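You operate a simulated robot arm through the tools that you are given. There is no shell and no other tool. Be economical: measure what you need, move in short steps, check, and stop when the job is done.

You run a simulated two-armed robot. Do the job below in one go: nothing can be reset, and whatever is moved stays where it is left.

JOB
Open the right drawer of the test bench, take the yellow wax ring from the top of the board stand and put it in the inside the right drawer of the test bench and shut the drawer again. Take the pad and put it on the top of the large cartons. Put three of the bobbins from the top of the sample table on the top of the gauge table. Put the blue peg tray from the top of the collector cabinet on the top of the packing table and the green peg tray on the top of the workbench. Put the cloth on the top of the collector cabinet away on the free end of the bobbin rack. Turn the winder three tension knob to 35 cN. Take the blue cartridge and put it on top of the green filter. Any order will do. Set down upright: peg tray, blue cartridge.

Only the result counts: the job must be done as asked and must still hold three seconds after the hand-in. Knocking over, shifting, dropping, spilling or breaking anything else fails it. Flat cloth is picked up by pressing the open fingertips on it (5 to 10 N) and closing them slowly along it; thin cloth reads only 2 to 8 mm in the jaws.

ROBOT AND FRAMES
Two 7-joint arms with two-finger parallel grippers on one trunk, on a base that drives. Base frame: it is fixed to the floor where the robot stands at the start and does not move with it; the origin is under the middle of the robot, x ahead of it, y to its left, z up. Readings come in mm, rad, newtons and seconds.
The left shoulder is at the start at [50, 177, 978], the right one opposite. With the tool pointing down near the work surface each hand reaches from about 200 to 700 mm from the robot's upright axis, wherever it stands, measured 20 degrees to its own side. Places, roughly: blue cartridge (5x5x9 cm) [600, -4900, 900]; bobbin [750, 1500, 1000]; cloth (12x6x3 cm) [-2200, -5100, 900]; free end of the bobbin rack [-5200, -2300, 300]; green filter (7x7x5 cm) [700, -5000, 900]; inside the right drawer of the test bench [800, 200, 800]; pad (25x13x4 cm) [600, 1900, 900]; peg tray [-2000, -5250, 1000]; right drawer of the test bench [700, 200, 800]; top of the gauge table [-200, 3500, 800]; top of the large cartons [-1100, 2100, 900]; top of the packing table [-1500, -1700, 800]; top of the workbench [800, -5200, 900]; wax ring [-1250, -3000, 750]; winder three tension knob [-4100, -4800, 800]. Payload 3.43 kg a hand.
The tool frame of a hand sits at the grasp point between the pads (the TCP): z along the fingers, y along the line on which they close. The tips reach 34 mm beyond it. Largest opening 128 mm; finger width 24, thickness 12; the body of the gripper, 48 by 130 mm, starts 96 mm behind the TCP.
Orientation is told as [roll, pitch, yaw] about the base's x, y, z axes, in that order, counted from this pose: with the fingers straight down and closing along the base's y, the tool's x points along the base's -x, its y along +y and its z along -z.

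CONTROLS
- The arms move only by the tool step_arm. It takes "left_rows", "right_rows" or both (then of equal length, played together; a hand with none holds still); each is a list of rows, each a list of 7 numbers: the shift along the base's x, y, z in mm, then the turn, a rotation vector about the base's x, y, z in rad, then the closure, from 0 (fully open) to 1 (shut). In form: [[x, y, z, rx, ry, rz, gripper], ...]. A call has 1 to 12 rows; each row shifts and turns the commanded pose from where the row before left it. Rows are played at 5 a second. More than 50 mm and 0.15 rad between two rows, or a gripper value outside its range, and nothing of the call is played. Where a pose cannot be reached the arm comes as near as it can. A force on the tool above 40 N (or 10 N above the force at the start of the call, whichever is more), or a blocked arm, ends the call early, and 0.2 s more pass. The fingers move at their own pace (about 108 mm/s each) and stop on an object; they squeeze with about 34 N. The grip force told is the motor's: it shows also when the fingers shut on nothing. Time passes only in rows, and 0.2 s behind the last, so rows that do not move let the fingers close. It gives the time, the measured TCP pose, the force on the tool (base axes), the opening and the grip force at its end, in the units of the frame above (readings bear some noise), with the torque about the TCP (base axes, N m) and any sound that the robot's microphone picked up.
- Cameras (640 x 400 px; columns grow to the right, rows downward): "scene" is now at [162.2, 43.6, 1137.3]; the picture's right is [0.44, -0.90, 0.00], its down [-0.44, -0.22, -0.87] and it looks along [0.78, 0.38, -0.50] (base axes); focal length 214 px, centre (320, 200). "left" rides on the left gripper at [76, 11, -160] in its tool frame; the picture's right is [-0.15, 0.99, 0.00], its down [-0.88, -0.13, -0.45] and it looks along [-0.45, -0.07, 0.89] (tool axes); focal length 234 px, centre (320, 200). "right" rides on the right gripper at [76, -11, -160] in its tool frame; the picture's right is [0.15, 0.99, 0.00], its down [-0.88, 0.13, -0.45] and it looks along [-0.45, 0.07, 0.89] (tool axes); focal length 234 px, centre (320, 200). There is no depth. A picture from a camera that has moved, and an enlarged one, comes with that camera's place and axes in the base frame and with its lens. The place of the scene camera against the robot may be out by one fixed shift of up to 25 mm in any direction.
- get_image(camera): a new picture of that camera. The clock stands still meanwhile.
- move_column(by): slides the trunk up (or, below 0, down) by that many mm; the arms and the scene camera ride with it, the base frame stays. It gives what a move gives, with no picture.
- base_move(legs): drives the robot by 1 to 6 legs, each [ahead, turn to the left] in mm and rad, along the robot's own axes; the way and the turn of a leg run together, so that a leg with both is an arc; at most 1500 mm and 3.142 rad a leg. The arms and the cameras ride along, it lands a little off, and it stops where it bumps. It gives what a move gives.
- head_to(pan, tilt): turns the head with the scene camera to pan (to the left, within 1.396 rad either way) and tilt (down, from -0.506 to 1.204), counted from straight ahead of the robot. It gives what a move gives.
- close_up(camera, box): a new picture of the part [left, top, right, bottom] of that camera's present view, enlarged. The clock stands still meanwhile.
- close_job(): hands the job in; it is judged then, once.

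Work in short steps. Places have to be worked out from the pictures, the camera data and where the tool is seen: move nearer, look again, correct. Check each grasp and each placing, and mend what went wrong. You have 535 turns and 336 pictures in all, those below and enlarged ones among them. Open the grippers and draw the arms clear of the work before you hand the job in, unless the task says otherwise; then end with one line.

The tools are called after "Request:" as a command line: name --argument value ..., lists and objects as JSON in quotes. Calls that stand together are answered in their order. step_arm: Moves the arms, as the interface text tells. Its arguments: {"type":"object","properties":{"left_rows":{"type":"array"},"right_rows":{"type":"array"}},"required":[]} The other tools are called the same way: move_column (by) slides the trunk up or down; base_move (legs) drives the base; head_to (pan, tilt) turns the head that bears the scene camera; get_image (camera) takes a picture; close_up (camera, box) takes an enlarged picture of a part of a camera's view; close_job () hands the job in.

At the start:

```text
clock: 0.0
left_tcp_pos: [339.7, 446.2, 1086.1]
left_tcp_rot: [0.001, 0.0, 0.003]
left_contact_force: [0.1, -0.6, 0.1]
left_torque: [-0.03, 0.03, -0.03]
left_width: 128.1
left_gripper_force: 0.1
right_tcp_pos: [439.3, 21.4, 1101.0]
right_tcp_rot: [0.001, -0.002, 0.002]
right_contact_force: [0.2, -0.2, 0.2]
right_torque: [0.0, 0.0, 0.0]
right_width: 128.0
right_gripper_force: 0.0
trunk travel left (down, up): [-149.0, 252.0]
robot x, y, heading: [2.3, -2.1, -0.002]
head pan, tilt: [0.457, 0.518]
```

scene: 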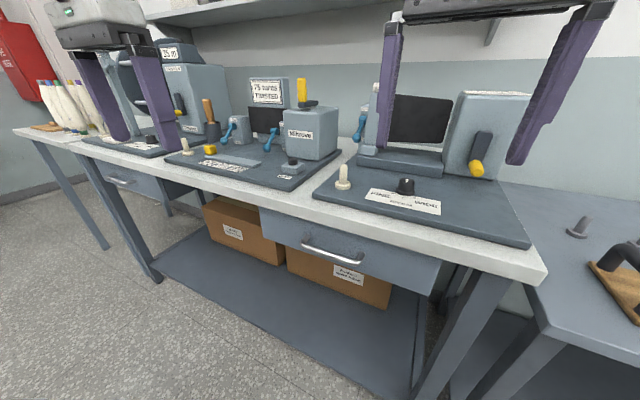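
right: 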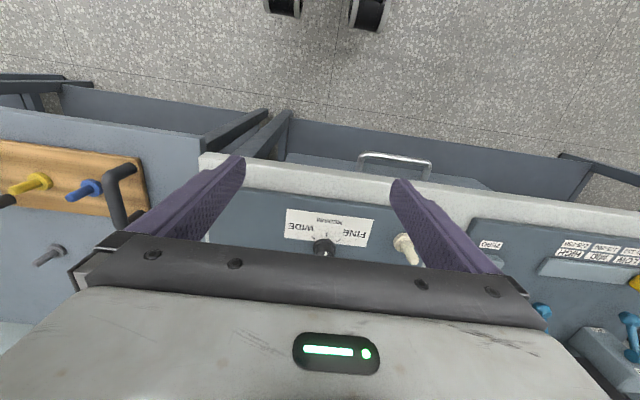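
left: 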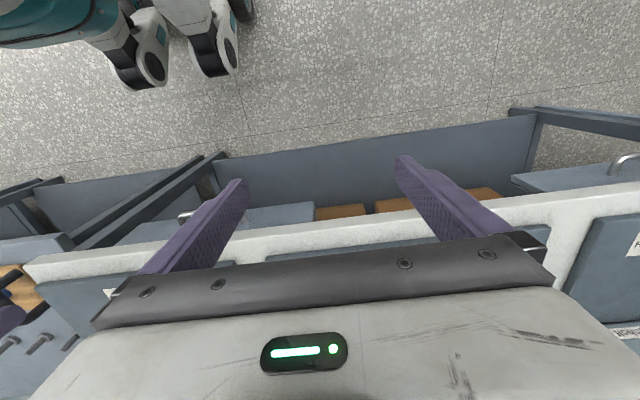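

I start by looking around with the head to understand the bench and drawer.

Request:
head_to --pan 0.2 --tilt 0.7

Request:
get_image --camera "scene"

Request:
head_to --pan 1.39 --tilt 0.3

Request:
get_image --camera "scene"

```text
clock: 0.8
left_tcp_pos: [338.6, 445.8, 1085.6]
left_tcp_rot: [0.0, -0.001, 0.001]
left_contact_force: [-1.1, -0.1, 0.5]
left_torque: [0.01, 0.01, 0.02]
left_width: 128.1
left_gripper_force: 0.1
right_tcp_pos: [440.4, 21.0, 1101.6]
right_tcp_rot: [0.002, -0.001, -0.002]
right_contact_force: [0.3, -0.4, 0.1]
right_torque: [-0.02, -0.03, 0.02]
right_width: 128.1
right_gripper_force: 0.1
trunk travel left (down, up): [-149.0, 252.0]
robot x, y, heading: [3.7, -4.3, 0.001]
head pan, tilt: [0.201, 0.7]
```

```text
332 pictures are left
camera scene: at [164.1, 20.6, 1121.4], right [0.2, -0.98, 0.0], down [-0.63, -0.13, -0.77], along [0.75, 0.15, -0.64], focal length 214 px, centre (320, 200)
```

scene: 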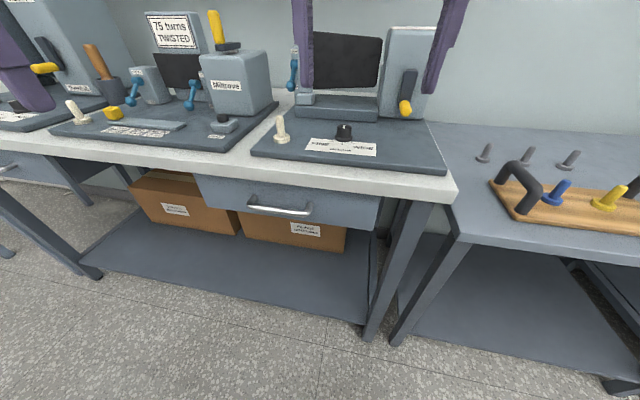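

```text
clock: 2.2
left_tcp_pos: [339.3, 446.5, 1086.1]
left_tcp_rot: [0.0, -0.002, 0.003]
left_contact_force: [-0.2, 0.2, -0.8]
left_torque: [0.03, 0.01, -0.01]
left_width: 128.0
left_gripper_force: 0.0
right_tcp_pos: [440.1, 22.2, 1101.3]
right_tcp_rot: [0.001, -0.001, 0.001]
right_contact_force: [0.0, 0.7, 0.9]
right_torque: [0.01, 0.0, -0.02]
right_width: 128.2
right_gripper_force: 0.0
trunk travel left (down, up): [-149.0, 252.0]
robot x, y, heading: [-0.8, -0.2, 0.005]
head pan, tilt: [1.389, 0.3]
```

```text
331 pictures are left
camera scene: at [97.8, 95.4, 1157.5], right [0.98, -0.18, 0.0], down [-0.05, -0.29, -0.96], along [0.17, 0.94, -0.3], focal length 214 px, centre (320, 200)
```

scene: 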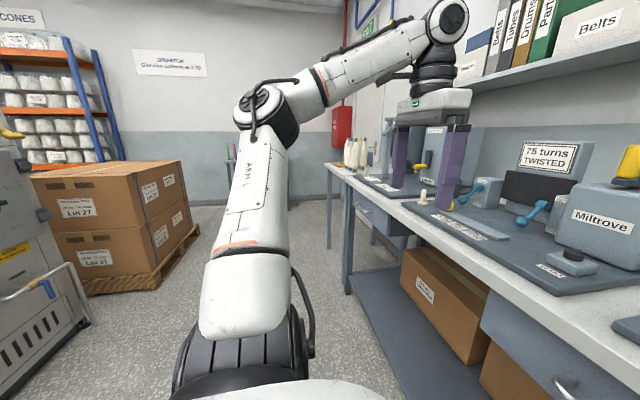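

The drawer handle is near [495,182,800]. I do the northern tasks first (pad, bobbins), so I turn left and drive along the bench, then look.

Request:
base_move --legs '[[0, 1.571], [1100, 0]]'

Request:
head_to --pan -0.6 --tilt 0.4

Request:
get_image --camera "scene"

Request:
head_to --pan 0.6 --tilt 0.4

Request:
get_image --camera "scene"

```text
clock: 11.6
left_tcp_pos: [-459.7, 1434.2, 1085.6]
left_tcp_rot: [0.001, 0.0, 1.581]
left_contact_force: [-0.2, 0.5, -0.9]
left_torque: [0.01, 0.04, 0.0]
left_width: 127.9
left_gripper_force: 0.2
right_tcp_pos: [-35.9, 1538.2, 1102.9]
right_tcp_rot: [0.003, -0.003, 1.578]
right_contact_force: [0.1, -0.5, 0.4]
right_torque: [0.05, -0.03, -0.03]
right_width: 128.2
right_gripper_force: 0.0
trunk travel left (down, up): [-149.0, 252.0]
robot x, y, heading: [-11.5, 1098.1, 1.578]
head pan, tilt: [1.389, 0.3]
```

```text
clock: 13.6
left_tcp_pos: [-459.6, 1433.9, 1086.8]
left_tcp_rot: [0.0, -0.003, 1.579]
left_contact_force: [-0.1, -0.6, -0.3]
left_torque: [-0.01, 0.0, -0.01]
left_width: 127.8
left_gripper_force: 0.2
right_tcp_pos: [-35.7, 1537.6, 1101.3]
right_tcp_rot: [0.003, -0.003, 1.579]
right_contact_force: [-0.6, -0.9, -0.1]
right_torque: [0.01, 0.01, 0.0]
right_width: 127.7
right_gripper_force: 0.1
trunk travel left (down, up): [-149.0, 252.0]
robot x, y, heading: [-9.6, 1099.2, 1.58]
head pan, tilt: [-0.6, 0.4]
```

```text
330 pictures are left
camera scene: at [51.5, 1249.2, 1148.2], right [0.83, -0.56, 0.0], down [-0.22, -0.32, -0.92], along [0.51, 0.76, -0.39], focal length 214 px, centre (320, 200)
```

scene: 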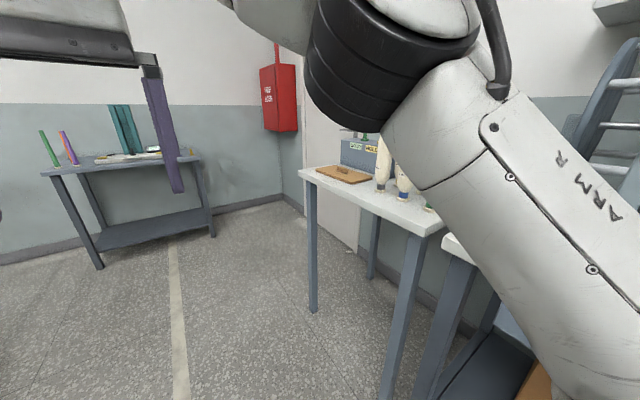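

```text
clock: 15.0
left_tcp_pos: [-459.4, 1434.8, 1086.6]
left_tcp_rot: [0.0, -0.002, 1.582]
left_contact_force: [0.1, 0.1, 0.8]
left_torque: [-0.02, -0.01, -0.04]
left_width: 127.8
left_gripper_force: 0.0
right_tcp_pos: [-35.3, 1537.5, 1102.0]
right_tcp_rot: [0.001, -0.001, 1.577]
right_contact_force: [-1.0, -0.1, 0.3]
right_torque: [0.01, 0.01, 0.0]
right_width: 128.0
right_gripper_force: 0.1
trunk travel left (down, up): [-149.0, 252.0]
robot x, y, heading: [-9.5, 1099.1, 1.581]
head pan, tilt: [0.6, 0.4]
```

```text
329 pictures are left
camera scene: at [-53.1, 1248.4, 1148.2], right [0.82, 0.57, 0.0], down [0.22, -0.32, -0.92], along [-0.53, 0.76, -0.39], focal length 214 px, centre (320, 200)
```

scene: 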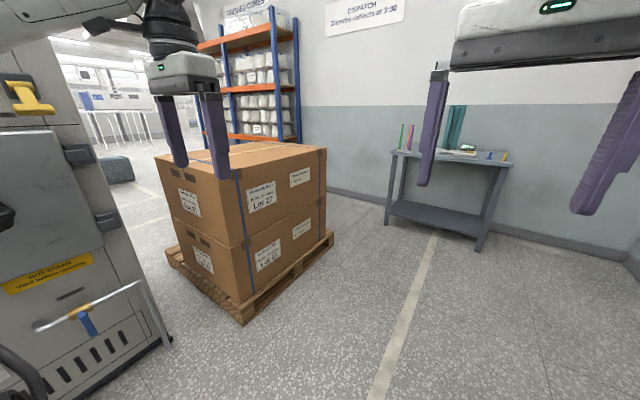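

Sample table spans about x≥500, y 1480–2130, with bobbins near y 1650 and a brown pad near [670,1980]. I raise the trunk a bit for clearance and drive to face the table.

Request:
move_column --by 120

Request:
base_move --legs '[[680, 0], [0, -1.575]]'

Request:
head_to --pan 0 --tilt 0.6

Request:
get_image --camera "scene"

Request:
get_image --camera "left"

Request:
get_image --camera "right"

```text
clock: 16.5
left_tcp_pos: [-459.3, 1434.6, 1205.9]
left_tcp_rot: [0.001, -0.001, 1.581]
left_contact_force: [-0.4, 0.6, 0.1]
left_torque: [-0.01, 0.02, -0.01]
left_width: 128.1
left_gripper_force: 0.0
right_tcp_pos: [-36.1, 1538.6, 1221.6]
right_tcp_rot: [0.002, -0.002, 1.577]
right_contact_force: [0.3, 0.1, 0.0]
right_torque: [-0.02, -0.03, 0.03]
right_width: 128.0
right_gripper_force: 0.1
trunk travel left (down, up): [-269.0, 132.0]
robot x, y, heading: [-9.8, 1098.1, 1.578]
head pan, tilt: [0.6, 0.4]
```

```text
clock: 24.0
left_tcp_pos: [309.1, 2227.0, 1205.1]
left_tcp_rot: [-0.002, -0.002, 0.026]
left_contact_force: [-0.2, -0.5, 0.6]
left_torque: [0.03, 0.0, -0.02]
left_width: 128.1
left_gripper_force: 0.0
right_tcp_pos: [419.8, 1804.0, 1221.7]
right_tcp_rot: [0.001, -0.003, 0.024]
right_contact_force: [0.2, -0.1, 0.1]
right_torque: [0.0, -0.01, -0.02]
right_width: 128.1
right_gripper_force: 0.0
trunk travel left (down, up): [-269.0, 132.0]
robot x, y, heading: [-18.7, 1770.6, 0.021]
head pan, tilt: [0.6, 0.4]
```

```text
clock: 25.0
left_tcp_pos: [308.3, 2226.4, 1205.4]
left_tcp_rot: [0.001, -0.003, 0.025]
left_contact_force: [-0.1, 0.3, -0.3]
left_torque: [-0.02, 0.02, -0.01]
left_width: 127.8
left_gripper_force: 0.1
right_tcp_pos: [420.1, 1804.7, 1221.8]
right_tcp_rot: [0.002, -0.001, 0.025]
right_contact_force: [0.0, -0.2, 0.3]
right_torque: [-0.03, -0.02, -0.03]
right_width: 128.0
right_gripper_force: 0.0
trunk travel left (down, up): [-269.0, 132.0]
robot x, y, heading: [-18.9, 1774.2, 0.024]
head pan, tilt: [0.0, 0.6]
```

```text
328 pictures are left
camera scene: at [150.6, 1779.9, 1250.0], right [0.03, -1.0, 0.0], down [-0.56, -0.01, -0.83], along [0.82, 0.02, -0.56], focal length 214 px, centre (320, 200)
```

scene: 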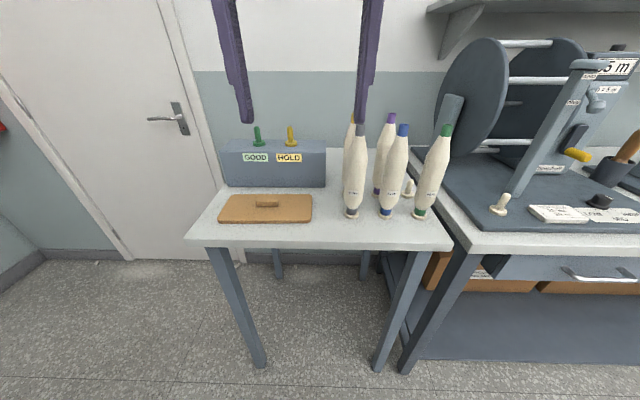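

```text
327 pictures are left
camera left: at [233.6, 2237.4, 1365.0], right [0.12, 0.99, 0.0], down [0.88, -0.11, 0.46], along [0.45, -0.06, -0.89], focal length 234 px, centre (320, 200)
```

left: 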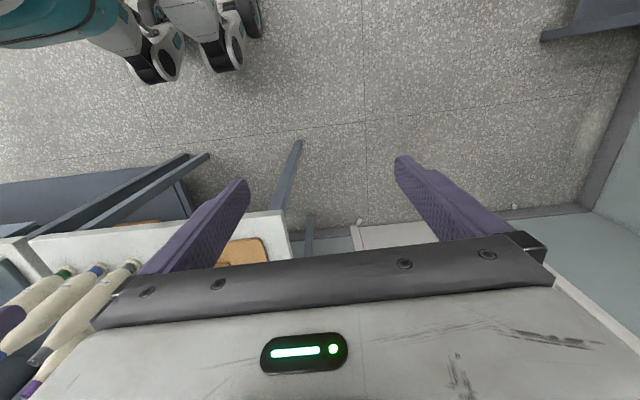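

```text
326 pictures are left
camera right: at [345.4, 1791.6, 1380.7], right [-0.17, 0.99, 0.0], down [0.88, 0.15, 0.46], along [0.45, 0.08, -0.89], focal length 234 px, centre (320, 200)
```

right: 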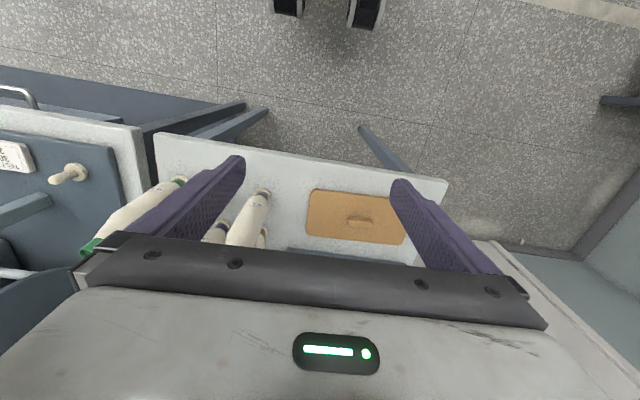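

The pad's grip is at about [630,1942,902]; bobbins (~250 mm tall) at x≈647, y≈1700/1600/1500. I move nearer and zoom in on the things.

Request:
base_move --legs '[[90, -0.024]]'

Request:
close_up --camera "scene" --box '[180, 100, 500, 300]'

```text
clock: 26.1
left_tcp_pos: [410.5, 2219.9, 1205.4]
left_tcp_rot: [0.0, 0.001, 0.003]
left_contact_force: [0.1, 0.1, -0.1]
left_torque: [0.02, 0.04, -0.05]
left_width: 128.1
left_gripper_force: 0.1
right_tcp_pos: [511.6, 1795.7, 1222.0]
right_tcp_rot: [0.001, -0.001, 0.002]
right_contact_force: [0.4, 0.9, 0.0]
right_torque: [0.01, 0.05, -0.02]
right_width: 127.8
right_gripper_force: 0.0
trunk travel left (down, up): [-269.0, 132.0]
robot x, y, heading: [73.0, 1771.0, 0.0]
head pan, tilt: [0.0, 0.6]
```

```text
2.00 times, centred on (340, 200) of scene
camera zoom: at [241.9, 1777.3, 1249.9], right [0.0, -1.0, 0.0], down [-0.57, 0.0, -0.82], along [0.82, 0.0, -0.57], focal length 429 px, centre (280, 200)
```

zoom: 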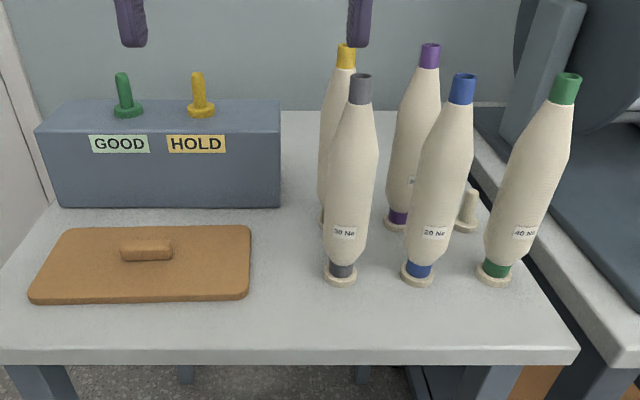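

Bobbins stand on pegs. I bring the left hand above the pad's grip, turned 90° so it closes along x.

Request:
step_arm --left_rows '[[20.5, -25.4, -15, 0, 0, -0.1428, 0], [20.5, -25.4, -15, 0, 0, -0.1428, 0], [20.5, -25.4, -15, 0, 0, -0.1428, 0], [20.5, -25.4, -15, 0, 0, -0.1428, 0], [20.5, -25.4, -15, 0, 0, -0.1428, 0], [20.5, -25.4, -15, 0, 0, -0.1428, 0], [20.5, -25.4, -15, 0, 0, -0.1428, 0], [20.5, -25.4, -15, 0, 0, -0.1428, 0], [20.5, -25.4, -15, 0, 0, -0.1428, 0], [20.5, -25.4, -15, 0, 0, -0.1428, 0], [20.5, -25.4, -15, 0, 0, -0.1428, 0], [0, 0, 0, 0, 0, 0, 0]]'

Request:
get_image --camera "left"

Request:
get_image --camera "scene"

```text
clock: 28.7
left_tcp_pos: [586.0, 1988.0, 1072.2]
left_tcp_rot: [-0.002, -0.003, -1.57]
left_contact_force: [-0.1, 0.5, 0.2]
left_torque: [0.0, 0.01, -0.03]
left_width: 127.9
left_gripper_force: 0.0
left hand out of reach, approached as far as the arm can: row 10, 11
right_tcp_pos: [511.7, 1795.2, 1221.0]
right_tcp_rot: [0.002, -0.001, 0.002]
right_contact_force: [-1.2, 0.2, -0.1]
right_torque: [0.0, -0.02, 0.0]
right_width: 128.0
right_gripper_force: 0.1
trunk travel left (down, up): [-269.0, 132.0]
robot x, y, heading: [69.6, 1774.2, 0.005]
head pan, tilt: [0.0, 0.6]
```

```text
324 pictures are left
camera left: at [598.8, 2065.7, 1230.1], right [0.99, -0.14, 0.0], down [-0.13, -0.88, 0.46], along [-0.07, -0.45, -0.89], focal length 234 px, centre (320, 200)
```

left: 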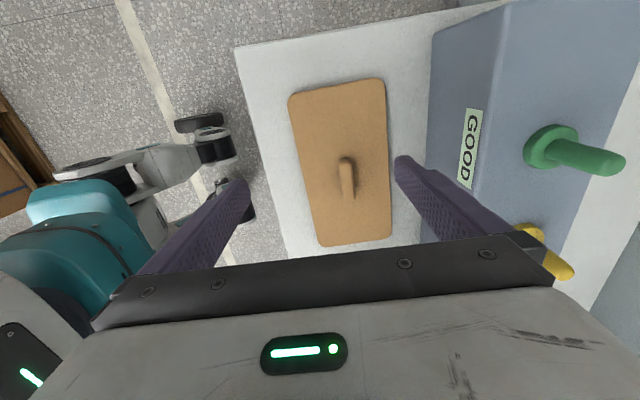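

```text
323 pictures are left
camera scene: at [240.5, 1777.2, 1250.2], right [0.0, -1.0, 0.0], down [-0.56, 0.0, -0.83], along [0.83, 0.0, -0.56], focal length 214 px, centre (320, 200)
```

scene: 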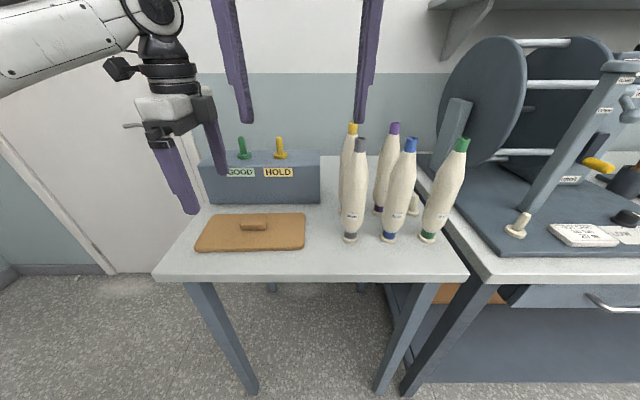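

The reach falls short; I draw the hand back and up a little, then drive 70 mm nearer.

Request:
step_arm --left_rows '[[-40, 0, 30, 0, 0, 0, 0], [-30, 0, 30, 0, 0, 0, 0]]'

Request:
base_move --legs '[[70, -0.003]]'

```text
clock: 29.3
left_tcp_pos: [517.5, 1989.4, 1130.7]
left_tcp_rot: [0.0, -0.002, -1.567]
left_contact_force: [-0.1, -0.2, -0.6]
left_torque: [-0.01, -0.04, 0.02]
left_width: 127.8
left_gripper_force: 0.0
right_tcp_pos: [510.5, 1795.1, 1222.3]
right_tcp_rot: [0.002, 0.0, 0.0]
right_contact_force: [-0.2, 0.7, -0.7]
right_torque: [0.04, 0.0, -0.06]
right_width: 128.1
right_gripper_force: 0.1
trunk travel left (down, up): [-269.0, 132.0]
robot x, y, heading: [74.4, 1776.4, 0.0]
head pan, tilt: [0.0, 0.6]
```

```text
clock: 30.3
left_tcp_pos: [589.2, 1988.5, 1131.0]
left_tcp_rot: [0.001, -0.002, -1.569]
left_contact_force: [-0.2, 0.2, 0.0]
left_torque: [0.0, 0.01, 0.01]
left_width: 128.1
left_gripper_force: 0.0
right_tcp_pos: [581.1, 1794.7, 1221.3]
right_tcp_rot: [0.0, 0.0, 0.0]
right_contact_force: [1.0, 0.8, -0.4]
right_torque: [-0.01, 0.02, 0.0]
right_width: 127.9
right_gripper_force: 0.0
trunk travel left (down, up): [-269.0, 132.0]
robot x, y, heading: [143.9, 1772.4, -0.003]
head pan, tilt: [0.0, 0.6]
```

The commands clamp at the reached pose. Now I go above the pad's grip and look again.

Request:
step_arm --left_rows '[[11, -18, -40, 0, 0, 0, 0.3], [11, -18, -40, 0, 0, 0, 0.3], [11, -18, -50, 0, 0, 0, 0.3], [0, 0, 0, 0, 0, 0, 0.3]]'

Request:
get_image --camera "left"

```text
refused: row 3 steps farther than a row can; nothing moved
```

```text
322 pictures are left
camera left: at [600.6, 2066.2, 1289.8], right [0.99, -0.14, 0.0], down [-0.13, -0.88, 0.46], along [-0.07, -0.45, -0.89], focal length 234 px, centre (320, 200)
```

left: 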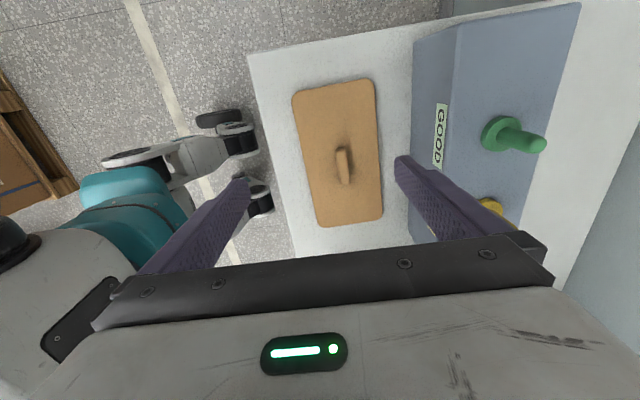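

The grip is at about [619,1931,900]; I lower over it with legal steps.

Request:
step_arm --left_rows '[[10, -19, -40, 0, 0, 0, 0.3], [10, -19, -40, 0, 0, 0, 0.3], [10, -19, -40, 0, 0, 0, 0.3], [0, 0, 0, 0, 0, 0, 0.3]]'

Request:
get_image --camera "left"

```text
clock: 31.3
left_tcp_pos: [619.0, 1934.6, 1013.9]
left_tcp_rot: [0.003, -0.003, -1.57]
left_contact_force: [0.4, 0.4, -0.7]
left_torque: [-0.01, -0.03, -0.03]
left_width: 89.8
left_gripper_force: 0.0
right_tcp_pos: [580.6, 1795.2, 1221.4]
right_tcp_rot: [0.003, -0.001, -0.001]
right_contact_force: [0.4, -0.9, -0.1]
right_torque: [-0.04, 0.04, 0.01]
right_width: 127.9
right_gripper_force: 0.1
trunk travel left (down, up): [-269.0, 132.0]
robot x, y, heading: [139.9, 1771.7, -0.001]
head pan, tilt: [0.0, 0.6]
```

```text
321 pictures are left
camera left: at [630.5, 2011.4, 1172.7], right [0.99, -0.14, 0.0], down [-0.13, -0.88, 0.46], along [-0.06, -0.45, -0.89], focal length 234 px, centre (320, 200)
```

left: 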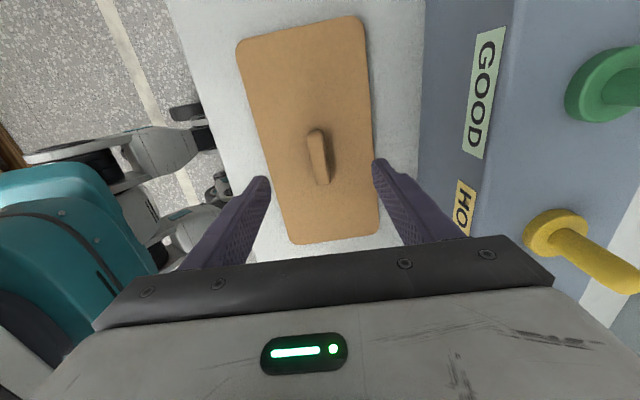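

Aligned. I lower to just above, then feel for the board in small steps.

Request:
step_arm --left_rows '[[0, -2, -35, 0, 0, 0, 0.45], [0, -1, -35, 0, 0, 0, 0.45], [0, 0, -6, 0, 0, 0, 0.45], [0, 0, -5, 0, 0, 0, 0.45], [0, 0, -5, 0, 0, 0, 0.45], [0, 0, -4, 0, 0, 0, 0.45], [0, 0, -4, 0, 0, 0, 0.45], [0, 0, -4, 0, 0, 0, 0.45]]'

Request:
get_image --camera "left"

```text
clock: 32.1
left_tcp_pos: [621.6, 1928.7, 945.6]
left_tcp_rot: [0.015, -0.006, -1.568]
left_contact_force: [-4.3, 3.8, 21.1]
left_torque: [0.2, 1.01, -0.17]
left_width: 73.3
left_gripper_force: 2.4
right_tcp_pos: [579.4, 1795.2, 1223.2]
right_tcp_rot: [0.003, -0.001, -0.001]
right_contact_force: [0.8, 0.0, 0.6]
right_torque: [-0.01, 0.06, -0.02]
right_width: 127.8
right_gripper_force: 0.1
trunk travel left (down, up): [-269.0, 132.0]
robot x, y, heading: [142.5, 1771.4, -0.003]
head pan, tilt: [0.0, 0.6]
stopped in row 4 (left hand): the force on the tool passed its limit (the readings are from after the stop); the commanded pose is now the measured one
```

```text
320 pictures are left
camera left: at [630.4, 2007.9, 1104.6], right [0.99, -0.14, 0.01], down [-0.13, -0.88, 0.46], along [-0.05, -0.46, -0.89], focal length 234 px, centre (320, 200)
```

left: 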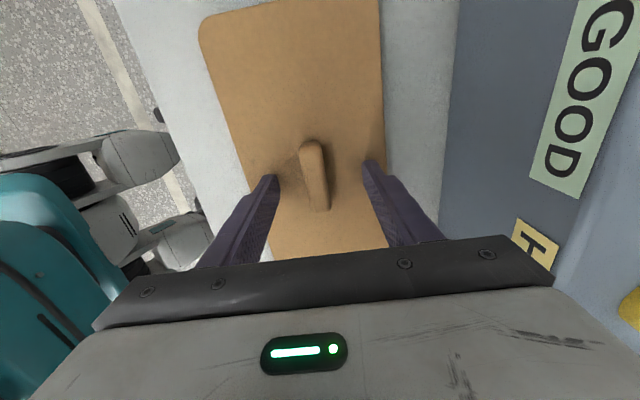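

Contact: the board top is at z≈911. I rise 4 mm, shift 10 mm to the grip's middle and close.

Request:
step_arm --left_rows '[[-2, 0, 5, 0, 0, 0, 0.45], [0, 10, 0, 0, 0, 0, 0.45], [0, 0, 0, 0, 0, 0, 1], [0, 0, 0, 0, 0, 0, 1], [0, 0, 0, 0, 0, 0, 1], [0, 0, 0, 0, 0, 0, 1]]'

Request:
get_image --camera "left"

```text
clock: 33.5
left_tcp_pos: [618.1, 1939.6, 949.4]
left_tcp_rot: [0.013, -0.004, -1.566]
left_contact_force: [0.0, -0.3, 0.7]
left_torque: [-0.04, 0.03, 0.02]
left_width: 16.8
left_gripper_force: 34.0
right_tcp_pos: [581.9, 1794.6, 1222.7]
right_tcp_rot: [0.001, -0.001, -0.001]
right_contact_force: [0.8, -0.9, 0.0]
right_torque: [0.03, -0.02, -0.03]
right_width: 128.2
right_gripper_force: 0.0
trunk travel left (down, up): [-269.0, 132.0]
robot x, y, heading: [142.3, 1776.3, 0.002]
head pan, tilt: [0.0, 0.6]
```

```text
319 pictures are left
camera left: at [629.2, 2018.1, 1107.3], right [0.99, -0.14, 0.01], down [-0.13, -0.88, 0.46], along [-0.06, -0.45, -0.89], focal length 234 px, centre (320, 200)
```

left: 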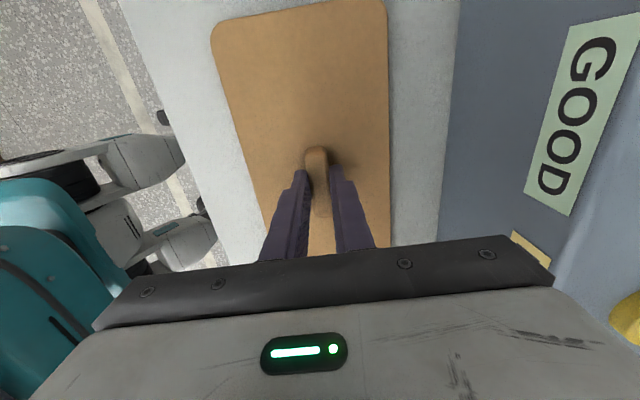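

Grip at 16.8 mm. I lift and check.

Request:
step_arm --left_rows '[[0, 0, 20, 0, 0, 0, 1], [0, 0, 40, 0, 0, 0, 1], [0, 0, 40, 0, 0, 0, 1], [0, 0, 40, 0, 0, 0, 1], [0, 0, 0, 0, 0, 0, 1]]'

Request:
get_image --camera "scene"

```text
clock: 34.8
left_tcp_pos: [614.7, 1948.1, 1084.2]
left_tcp_rot: [0.01, -0.004, -1.568]
left_contact_force: [0.4, 0.6, -0.4]
left_torque: [0.03, 0.03, 0.03]
left_width: 16.8
left_gripper_force: 33.7
left hand out of reach, approached as far as the arm can: row 4
right_tcp_pos: [580.7, 1795.1, 1220.9]
right_tcp_rot: [0.001, 0.001, 0.002]
right_contact_force: [-0.8, -0.1, 0.1]
right_torque: [-0.06, 0.04, -0.01]
right_width: 128.0
right_gripper_force: 0.0
trunk travel left (down, up): [-269.0, 132.0]
robot x, y, heading: [139.1, 1773.3, -0.001]
head pan, tilt: [0.0, 0.6]
```

```text
318 pictures are left
camera scene: at [311.5, 1777.6, 1249.8], right [0.0, -1.0, 0.0], down [-0.57, 0.0, -0.82], along [0.82, 0.0, -0.57], focal length 214 px, centre (320, 200)
```

scene: 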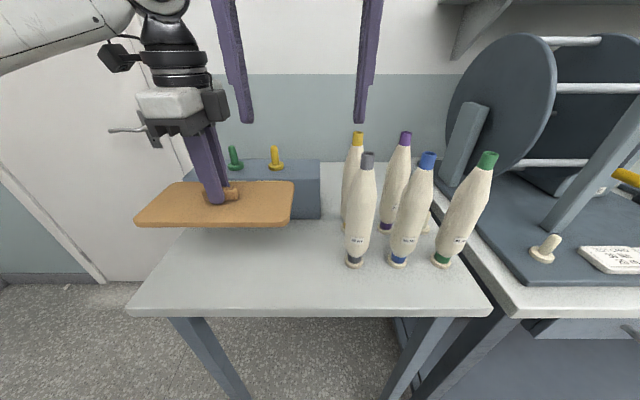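

Pad lifted level. I draw it back, and bring the right hand above the green-capped bobbin near [605,1530].

Request:
step_arm --left_rows '[[-30, 10, 5, 0, 0, 0, 1], [-30, 10, 5, 0, 0, 0, 1], [-30, 10, 5, 0, 0, 0, 1], [-30, 10, 5, 0, 0, 0, 1], [-30, 10, 5, 0, 0, 0, 1], [0, 0, 0, 0, 0, 0, 1]]' --right_rows '[[0, -45, 0, 0, 0, 0, 0], [0, -45, 0, 0, 0, 0, 0], [0, -45, 0, 0, 0, 0, 0], [0, -45, 0, 0, 0, 0, 0.3], [0, -45, 0, 0, 0, 0, 0.3], [0, -35, 0, 0, 0, 0, 0.3]]'

Request:
get_image --camera "right"

```text
clock: 36.1
left_tcp_pos: [463.8, 1997.9, 1108.1]
left_tcp_rot: [0.011, -0.005, -1.567]
left_contact_force: [-0.6, -0.3, -0.2]
left_torque: [0.01, -0.02, 0.0]
left_width: 16.9
left_gripper_force: 34.1
right_tcp_pos: [580.6, 1534.8, 1221.0]
right_tcp_rot: [0.002, -0.002, 0.002]
right_contact_force: [0.5, 0.8, 0.6]
right_torque: [0.02, 0.0, 0.02]
right_width: 89.4
right_gripper_force: 0.0
trunk travel left (down, up): [-269.0, 132.0]
robot x, y, heading: [141.2, 1777.3, -0.001]
head pan, tilt: [0.0, 0.6]
```

```text
317 pictures are left
camera right: at [504.2, 1523.8, 1379.3], right [-0.15, 0.99, 0.0], down [0.88, 0.13, 0.46], along [0.45, 0.07, -0.89], focal length 234 px, centre (320, 200)
```

right: 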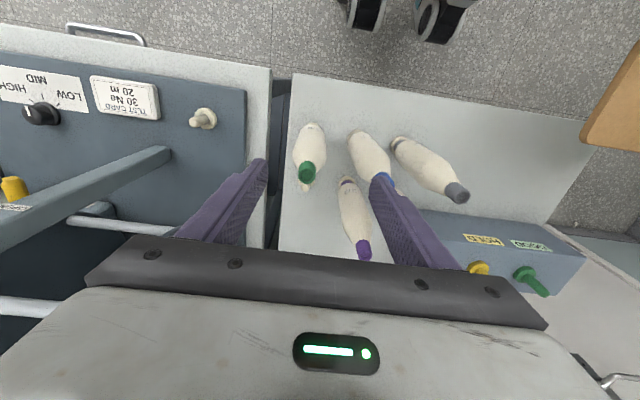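

Green cap top at ≈[596,1523,1128]. I go down around its neck and close.

Request:
step_arm --right_rows '[[8, -6, -45, 0, 0, 0, 0.3], [8, -6, -45, 0, 0, 0, 0.3], [0, 0, -30, 0, 0, 0, 0.3], [0, 0, -16, 0, 0, 0, 0.3], [0, 0, 0, 0, 0, 0, 0.3]]'

Request:
get_image --camera "right"

Request:
get_image --camera "scene"

```text
clock: 37.4
left_tcp_pos: [463.6, 1999.2, 1109.0]
left_tcp_rot: [0.011, -0.004, -1.568]
left_contact_force: [0.5, 0.5, 0.0]
left_torque: [-0.02, 0.03, -0.05]
left_width: 16.6
left_gripper_force: 33.8
right_tcp_pos: [597.5, 1521.7, 1086.5]
right_tcp_rot: [0.0, -0.001, -0.001]
right_contact_force: [0.9, 0.1, -0.2]
right_torque: [0.01, 0.0, 0.03]
right_width: 89.7
right_gripper_force: 0.0
trunk travel left (down, up): [-269.0, 132.0]
robot x, y, heading: [142.2, 1776.1, 0.002]
head pan, tilt: [0.0, 0.6]
```

```text
316 pictures are left
camera right: at [521.1, 1511.2, 1244.2], right [-0.15, 0.99, 0.0], down [0.88, 0.13, 0.46], along [0.45, 0.07, -0.89], focal length 234 px, centre (320, 200)
```

right: 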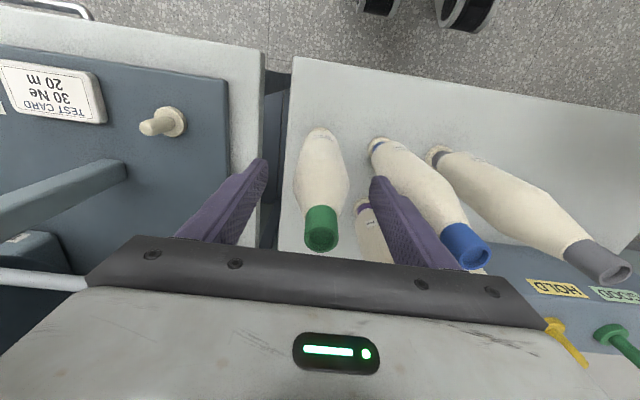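

```text
315 pictures are left
camera scene: at [310.7, 1777.5, 1250.0], right [0.0, -1.0, 0.0], down [-0.56, 0.0, -0.83], along [0.83, 0.0, -0.56], focal length 214 px, centre (320, 200)
```

scene: 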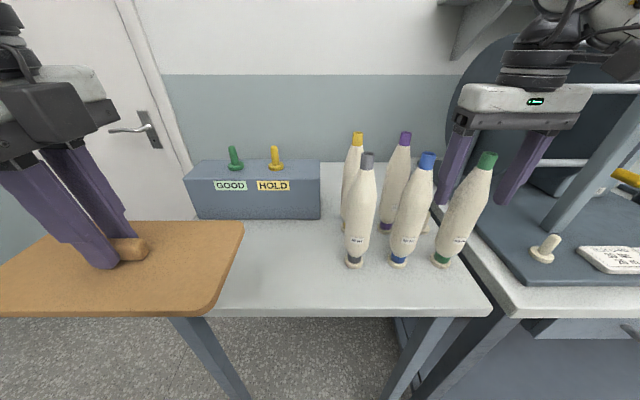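

The bobbin sits between the fingers; I nudge by 4 mm and close.

Request:
step_arm --right_rows '[[4, 3, -6, 0, 0, 0, 0.35], [0, 0, 0, 0, 0, 0, 0.5], [0, 0, 0, 0, 0, 0, 0.6], [0, 0, 0, 0, 0, 0, 0.75], [0, 0, 0, 0, 0, 0, 1], [0, 0, 0, 0, 0, 0, 1]]'

Request:
get_image --camera "right"

```text
clock: 38.8
left_tcp_pos: [463.6, 1998.5, 1109.3]
left_tcp_rot: [0.014, -0.004, -1.567]
left_contact_force: [0.4, -0.4, -0.1]
left_torque: [0.0, -0.03, -0.01]
left_width: 16.9
left_gripper_force: 34.0
right_tcp_pos: [600.3, 1524.7, 1080.1]
right_tcp_rot: [0.003, -0.003, 0.001]
right_contact_force: [-0.5, -0.7, 1.7]
right_torque: [-0.19, 0.01, -0.02]
right_width: 46.9
right_gripper_force: 34.3
trunk travel left (down, up): [-269.0, 132.0]
robot x, y, heading: [141.5, 1771.1, 0.001]
head pan, tilt: [0.0, 0.6]
```

```text
314 pictures are left
camera right: at [525.3, 1514.8, 1238.6], right [-0.15, 0.99, 0.0], down [0.88, 0.13, 0.46], along [0.45, 0.07, -0.89], focal length 234 px, centre (320, 200)
```

right: 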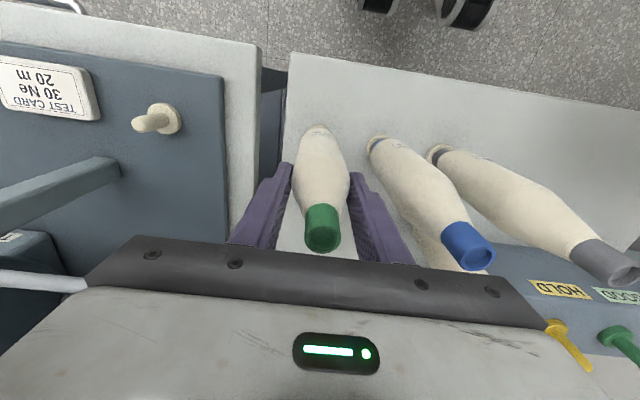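

Held at 47 mm. I lift straight up to clear the peg.

Request:
step_arm --right_rows '[[0, 0, 15, 0, 0, 0, 1], [0, 0, 20, 0, 0, 0, 1], [0, 0, 30, 0, 0, 0, 1], [0, 0, 40, 0, 0, 0, 1], [0, 0, 30, 0, 0, 0, 1], [0, 0, 0, 0, 0, 0, 1]]'

Request:
get_image --camera "scene"

```text
clock: 40.1
left_tcp_pos: [463.4, 1998.5, 1107.7]
left_tcp_rot: [0.011, -0.004, -1.566]
left_contact_force: [0.0, -0.1, -0.5]
left_torque: [-0.01, -0.03, 0.03]
left_width: 16.8
left_gripper_force: 34.1
right_tcp_pos: [600.8, 1528.9, 1214.8]
right_tcp_rot: [0.001, -0.004, 0.0]
right_contact_force: [0.2, 0.4, -0.5]
right_torque: [-0.01, 0.02, 0.02]
right_width: 46.8
right_gripper_force: 34.0
trunk travel left (down, up): [-269.0, 132.0]
robot x, y, heading: [142.1, 1771.7, -0.002]
head pan, tilt: [0.0, 0.6]
```

```text
313 pictures are left
camera scene: at [311.0, 1777.2, 1250.0], right [0.0, -1.0, 0.0], down [-0.57, 0.0, -0.82], along [0.82, 0.0, -0.57], focal length 214 px, centre (320, 200)
```

scene: 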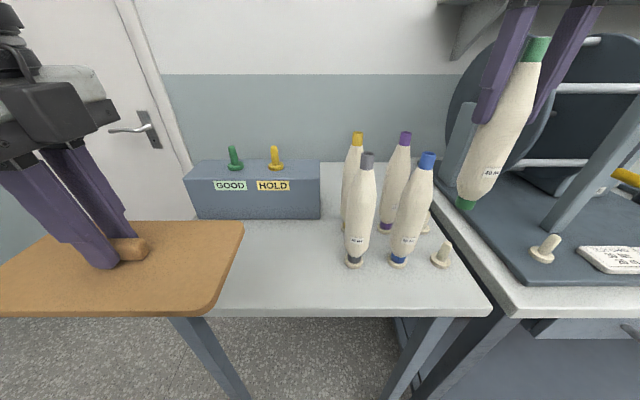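

The bobbin is clear. I back away, and turn round to face the cartons in the west.

Request:
base_move --legs '[[-450, 0], [0, 1.571], [0, 1.571]]'

Request:
head_to --pan 0 --tilt 0.5

Request:
get_image --camera "scene"

```text
clock: 50.6
left_tcp_pos: [-635.1, 1543.7, 1108.8]
left_tcp_rot: [0.009, -0.004, 1.588]
left_contact_force: [0.5, 0.3, -0.6]
left_torque: [-0.02, -0.02, 0.02]
left_width: 16.9
left_gripper_force: 33.7
right_tcp_pos: [-778.5, 2011.0, 1214.9]
right_tcp_rot: [0.002, -0.001, -3.129]
right_contact_force: [0.5, -0.1, -0.9]
right_torque: [-0.01, -0.01, -0.01]
right_width: 46.9
right_gripper_force: 34.2
trunk travel left (down, up): [-269.0, 132.0]
robot x, y, heading: [-315.3, 1770.3, -3.126]
head pan, tilt: [0.0, 0.6]
```

```text
clock: 51.2
left_tcp_pos: [-635.5, 1543.5, 1108.9]
left_tcp_rot: [0.01, -0.004, 1.59]
left_contact_force: [0.0, -0.7, 0.0]
left_torque: [0.02, 0.0, -0.02]
left_width: 16.9
left_gripper_force: 34.0
right_tcp_pos: [-780.8, 2011.3, 1216.2]
right_tcp_rot: [0.001, -0.001, -3.129]
right_contact_force: [0.1, -0.4, -1.6]
right_torque: [0.01, 0.02, 0.0]
right_width: 46.5
right_gripper_force: 34.1
trunk travel left (down, up): [-269.0, 132.0]
robot x, y, heading: [-318.3, 1772.8, -3.123]
head pan, tilt: [0.0, 0.499]
```

```text
312 pictures are left
camera scene: at [-466.5, 1773.8, 1259.0], right [-0.01, 1.0, 0.0], down [0.48, 0.01, -0.88], along [-0.88, -0.01, -0.48], focal length 214 px, centre (320, 200)
```

scene: 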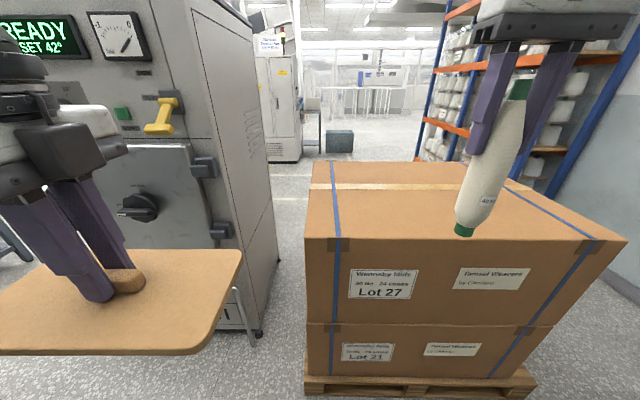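

The carton top is about x −905…−1518, y 1733…2555, z≈907. I shift north to y≈2080 and move closer so the left hand can set the pad down.

Request:
base_move --legs '[[0, -1.571], [310, 0], [0, 1.553], [150, 0]]'

Request:
get_image --camera "scene"

```text
clock: 62.0
left_tcp_pos: [-784.6, 1852.1, 1107.2]
left_tcp_rot: [0.01, -0.002, 1.585]
left_contact_force: [-0.9, -0.7, 0.2]
left_torque: [-0.01, -0.02, 0.01]
left_width: 16.7
left_gripper_force: 33.7
right_tcp_pos: [-927.2, 2320.5, 1215.0]
right_tcp_rot: [0.0, 0.001, -3.13]
right_contact_force: [-0.1, 0.6, -1.1]
right_torque: [0.03, -0.03, 0.01]
right_width: 47.1
right_gripper_force: 34.4
trunk travel left (down, up): [-269.0, 132.0]
robot x, y, heading: [-467.1, 2079.8, -3.13]
head pan, tilt: [0.0, 0.499]
```

```text
311 pictures are left
camera scene: at [-616.5, 2082.1, 1258.9], right [-0.01, 1.0, 0.0], down [0.48, 0.01, -0.88], along [-0.88, -0.01, -0.48], focal length 214 px, centre (320, 200)
```

scene: 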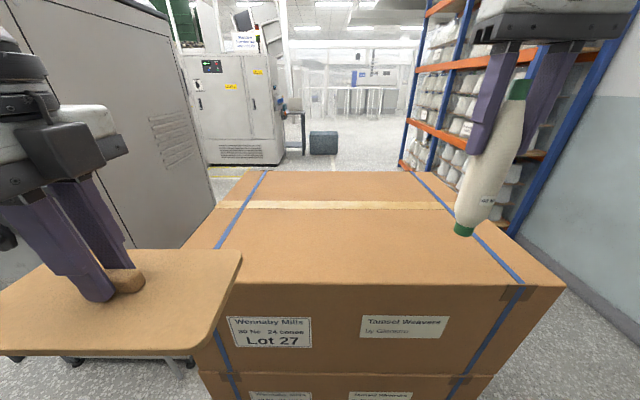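

I extend the left hand over the cartons to about [-1050,1900].

Request:
step_arm --left_rows '[[-44, 8, 0, 0, 0, 0, 1], [-44, 8, 0, 0, 0, 0, 1], [-44, 8, 0, 0, 0, 0, 1], [-44, 8, 0, 0, 0, 0, 1], [-44, 8, 0, 0, 0, 0, 1], [-45, 8, 0, 0, 0, 0, 1], [0, 0, -40, 0, 0, 0, 1], [0, 0, -30, 0, 0, 0, 1], [0, 0, -20, 0, 0, 0, 1], [0, 0, -10, 0, 0, 0, 1], [0, 0, 0, 0, 0, 0, 1]]'

Request:
get_image --camera "scene"

```text
clock: 64.4
left_tcp_pos: [-977.9, 1842.4, 1009.5]
left_tcp_rot: [0.012, -0.004, 1.584]
left_contact_force: [-0.6, 0.6, -0.7]
left_torque: [-0.01, 0.03, -0.02]
left_width: 16.9
left_gripper_force: 33.8
left hand out of reach, approached as far as the arm can: row 4, 5, 6
right_tcp_pos: [-927.4, 2320.2, 1215.5]
right_tcp_rot: [0.002, -0.001, -3.13]
right_contact_force: [-0.3, -1.3, -2.0]
right_torque: [-0.02, -0.02, -0.01]
right_width: 46.6
right_gripper_force: 33.6
trunk travel left (down, up): [-269.0, 132.0]
robot x, y, heading: [-465.6, 2079.6, -3.132]
head pan, tilt: [0.0, 0.499]
```

```text
310 pictures are left
camera scene: at [-615.7, 2082.1, 1259.1], right [-0.01, 1.0, 0.0], down [0.48, 0.01, -0.88], along [-0.88, -0.01, -0.48], focal length 214 px, centre (320, 200)
```

scene: 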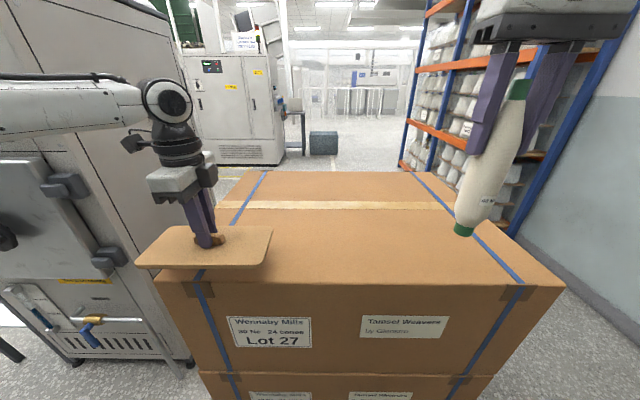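

Lower down there should be more reach; I extend again.

Request:
step_arm --left_rows '[[-15, 20, 0, 0, 0, 0, 1], [-20, 20, 0, 0, 0, 0, 1], [-20, 20, 0, 0, 0, 0, 1], [-20, 0, 0, 0, 0, 0, 1], [0, 0, 0, 0, 0, 0, 1]]'

```text
clock: 65.6
left_tcp_pos: [-1002.7, 1861.9, 1002.2]
left_tcp_rot: [0.012, -0.006, 1.585]
left_contact_force: [-0.9, -0.4, -0.4]
left_torque: [0.0, -0.01, 0.03]
left_width: 16.6
left_gripper_force: 34.3
left hand out of reach, approached as far as the arm can: row 2, 3, 4
right_tcp_pos: [-929.1, 2320.5, 1213.9]
right_tcp_rot: [0.002, -0.002, -3.128]
right_contact_force: [0.4, -0.2, -1.3]
right_torque: [-0.02, -0.05, 0.0]
right_width: 47.0
right_gripper_force: 34.0
trunk travel left (down, up): [-269.0, 132.0]
robot x, y, heading: [-465.4, 2080.9, -3.133]
head pan, tilt: [0.0, 0.499]
```

I use the base: 60 mm ahead with a slight right turn to bring the pad well onto the cartons.

Request:
base_move --legs '[[60, -0.12]]'

Request:
get_image --camera "scene"

Request:
get_image --camera "left"

```text
clock: 66.6
left_tcp_pos: [-1085.1, 1931.6, 1001.7]
left_tcp_rot: [0.011, -0.003, 1.463]
left_contact_force: [1.6, 0.1, -0.8]
left_torque: [-0.02, -0.01, 0.01]
left_width: 16.7
left_gripper_force: 34.1
right_tcp_pos: [-955.2, 2378.8, 1215.6]
right_tcp_rot: [0.003, 0.001, 3.031]
right_contact_force: [-0.8, 0.0, -1.2]
right_torque: [-0.04, 0.01, 0.0]
right_width: 46.9
right_gripper_force: 34.2
trunk travel left (down, up): [-269.0, 132.0]
robot x, y, heading: [-526.2, 2082.0, 3.031]
head pan, tilt: [0.0, 0.499]
```

```text
309 pictures are left
camera scene: at [-675.1, 2105.4, 1258.9], right [0.11, 0.99, 0.0], down [0.48, -0.05, -0.88], along [-0.87, 0.1, -0.48], focal length 214 px, centre (320, 200)
```

scene: 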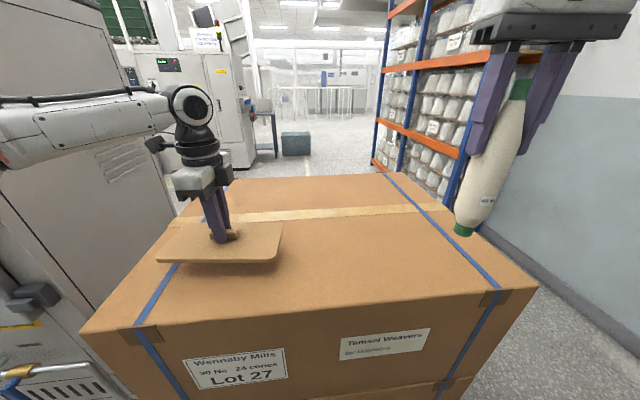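

```text
308 pictures are left
camera left: at [-1101.5, 1858.4, 1160.2], right [-0.97, 0.25, 0.01], down [0.23, 0.86, 0.46], along [0.1, 0.45, -0.89], focal length 234 px, centre (320, 200)
```

left: 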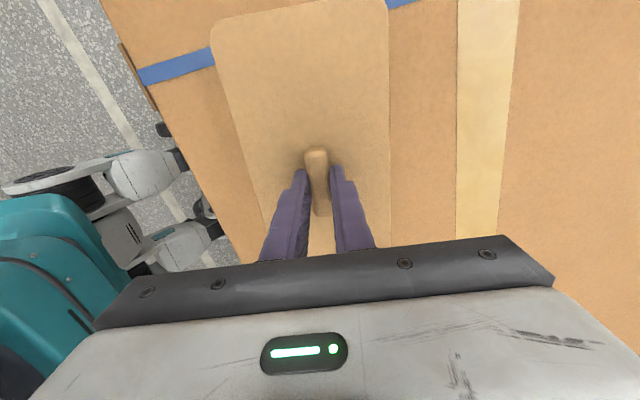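

Well over the cartons. I lower until contact.

Request:
step_arm --left_rows '[[0, 0, -12, 0, 0, 0, 1], [0, 0, -10, 0, 0, 0, 1], [0, 0, -6, 0, 0, 0, 1], [0, 0, -6, 0, 0, 0, 1], [0, 0, -5, 0, 0, 0, 1], [0, 0, -5, 0, 0, 0, 1], [0, 0, -5, 0, 0, 0, 1], [0, 0, -5, 0, 0, 0, 1], [0, 0, -5, 0, 0, 0, 1], [0, 0, -5, 0, 0, 0, 1], [0, 0, -5, 0, 0, 0, 1], [0, 0, -5, 0, 0, 0, 1]]'

```text
clock: 68.7
left_tcp_pos: [-1085.4, 1931.6, 952.0]
left_tcp_rot: [0.027, -0.005, 1.465]
left_contact_force: [5.5, -3.1, 15.1]
left_torque: [-0.49, -0.99, -0.01]
left_width: 17.1
left_gripper_force: 34.2
right_tcp_pos: [-954.6, 2377.1, 1215.0]
right_tcp_rot: [0.0, -0.001, 3.033]
right_contact_force: [0.3, -0.7, -1.6]
right_torque: [0.02, -0.02, 0.0]
right_width: 46.8
right_gripper_force: 34.2
trunk travel left (down, up): [-269.0, 132.0]
robot x, y, heading: [-527.8, 2080.0, 3.031]
head pan, tilt: [0.0, 0.499]
stopped in row 10 (left hand): the force on the tool passed its limit (the readings are from after the stop); the commanded pose is now the measured one
```

Touchdown at z≈952. I open the hand and rise.

Request:
step_arm --left_rows '[[0, 0, 2, 0, 0, 0, 1], [0, 0, 0, 0, 0, 0, 0.7], [0, 0, 0, 0, 0, 0, 0.5], [0, 0, 0, 0, 0, 0, 0.5], [0, 0, 30, 0, 0, 0, 0.5], [0, 0, 40, 0, 0, 0, 0.5], [20, 0, 40, 0, 0, 0, 0.5], [40, 0, 20, 0, 0, 0, 0.5], [40, 0, 20, 0, 0, 0, 0.5], [40, 0, 10, 0, 0, 0, 0.5], [40, 0, 0, 0, 0, 0, 0]]'

Request:
get_image --camera "scene"

```text
clock: 71.1
left_tcp_pos: [-908.3, 1932.4, 1109.3]
left_tcp_rot: [0.027, -0.008, 1.466]
left_contact_force: [0.8, -0.1, -0.2]
left_torque: [0.03, 0.01, -0.02]
left_width: 127.9
left_gripper_force: 0.0
right_tcp_pos: [-954.0, 2377.7, 1215.1]
right_tcp_rot: [0.002, -0.002, 3.032]
right_contact_force: [0.2, 0.4, -0.3]
right_torque: [-0.01, 0.02, 0.01]
right_width: 47.1
right_gripper_force: 33.7
trunk travel left (down, up): [-269.0, 132.0]
robot x, y, heading: [-521.7, 2084.5, 3.035]
head pan, tilt: [0.0, 0.499]
```

```text
307 pictures are left
camera scene: at [-673.7, 2104.5, 1259.2], right [0.11, 0.99, 0.0], down [0.48, -0.05, -0.88], along [-0.87, 0.1, -0.48], focal length 214 px, centre (320, 200)
```

scene: 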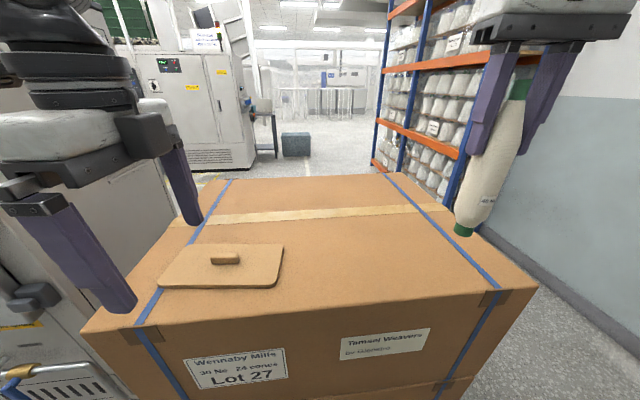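

The pad is placed. I back off, turn north and look at the gauge table, turning the left hand straight again.

Request:
base_move --legs '[[-260, 0], [0, -1.46]]'

Request:
step_arm --left_rows '[[0, 0, 8, 0, 0, 0.1428, 0], [0, 0, 8, 0, 0, 0.1428, 0], [0, 0, 8, 0, 0, 0.1428, 0], [0, 0, 8, 0, 0, 0.1428, 0], [0, 0, 8, 0, 0, 0.1428, 0], [0, 0, 8, 0, 0, 0.1428, 0], [0, 0, 8, 0, 0, 0.1428, 0], [0, 0, 8, 0, 0, 0.1428, 0], [0, 0, 8, 0, 0, 0.1428, 0], [0, 0, 8, 0, 0, 0.1428, 0], [0, 0, 8, 0, 0, 0.1428, 0]]'

Request:
get_image --camera "scene"

```text
clock: 76.5
left_tcp_pos: [-451.5, 2420.1, 1109.9]
left_tcp_rot: [0.024, -0.007, -0.002]
left_contact_force: [0.0, 0.4, -0.7]
left_torque: [0.02, 0.02, -0.02]
left_width: 128.1
left_gripper_force: 0.1
right_tcp_pos: [-13.0, 2512.1, 1215.1]
right_tcp_rot: [0.001, -0.001, 1.562]
right_contact_force: [-0.5, 0.7, -0.9]
right_torque: [0.01, 0.0, -0.01]
right_width: 46.8
right_gripper_force: 34.1
trunk travel left (down, up): [-269.0, 132.0]
robot x, y, heading: [-262.5, 2054.7, 1.565]
head pan, tilt: [0.0, 0.499]
```

```text
clock: 78.9
left_tcp_pos: [-453.4, 2419.5, 1199.0]
left_tcp_rot: [0.027, -0.008, 1.571]
left_contact_force: [0.1, 0.1, 0.1]
left_torque: [0.01, 0.0, -0.02]
left_width: 128.0
left_gripper_force: 0.1
right_tcp_pos: [-12.9, 2511.0, 1214.4]
right_tcp_rot: [0.001, -0.001, 1.564]
right_contact_force: [0.0, 0.9, -1.2]
right_torque: [0.0, 0.02, -0.01]
right_width: 46.9
right_gripper_force: 34.0
trunk travel left (down, up): [-269.0, 132.0]
robot x, y, heading: [-257.9, 2057.8, 1.567]
head pan, tilt: [0.0, 0.499]
```

```text
306 pictures are left
camera scene: at [-250.2, 2218.9, 1259.1], right [1.0, -0.01, 0.0], down [0.0, -0.48, -0.88], along [0.01, 0.88, -0.48], focal length 214 px, centre (320, 200)
```

scene: 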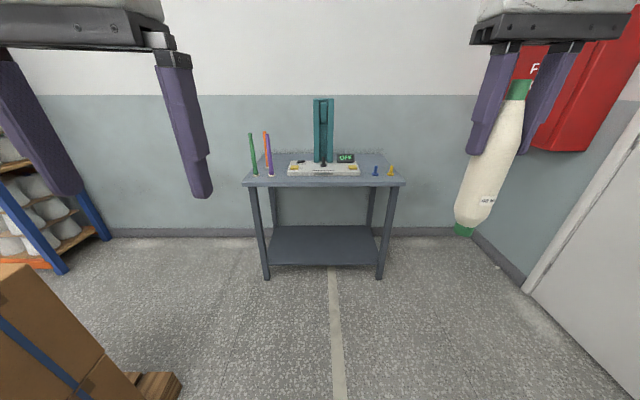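

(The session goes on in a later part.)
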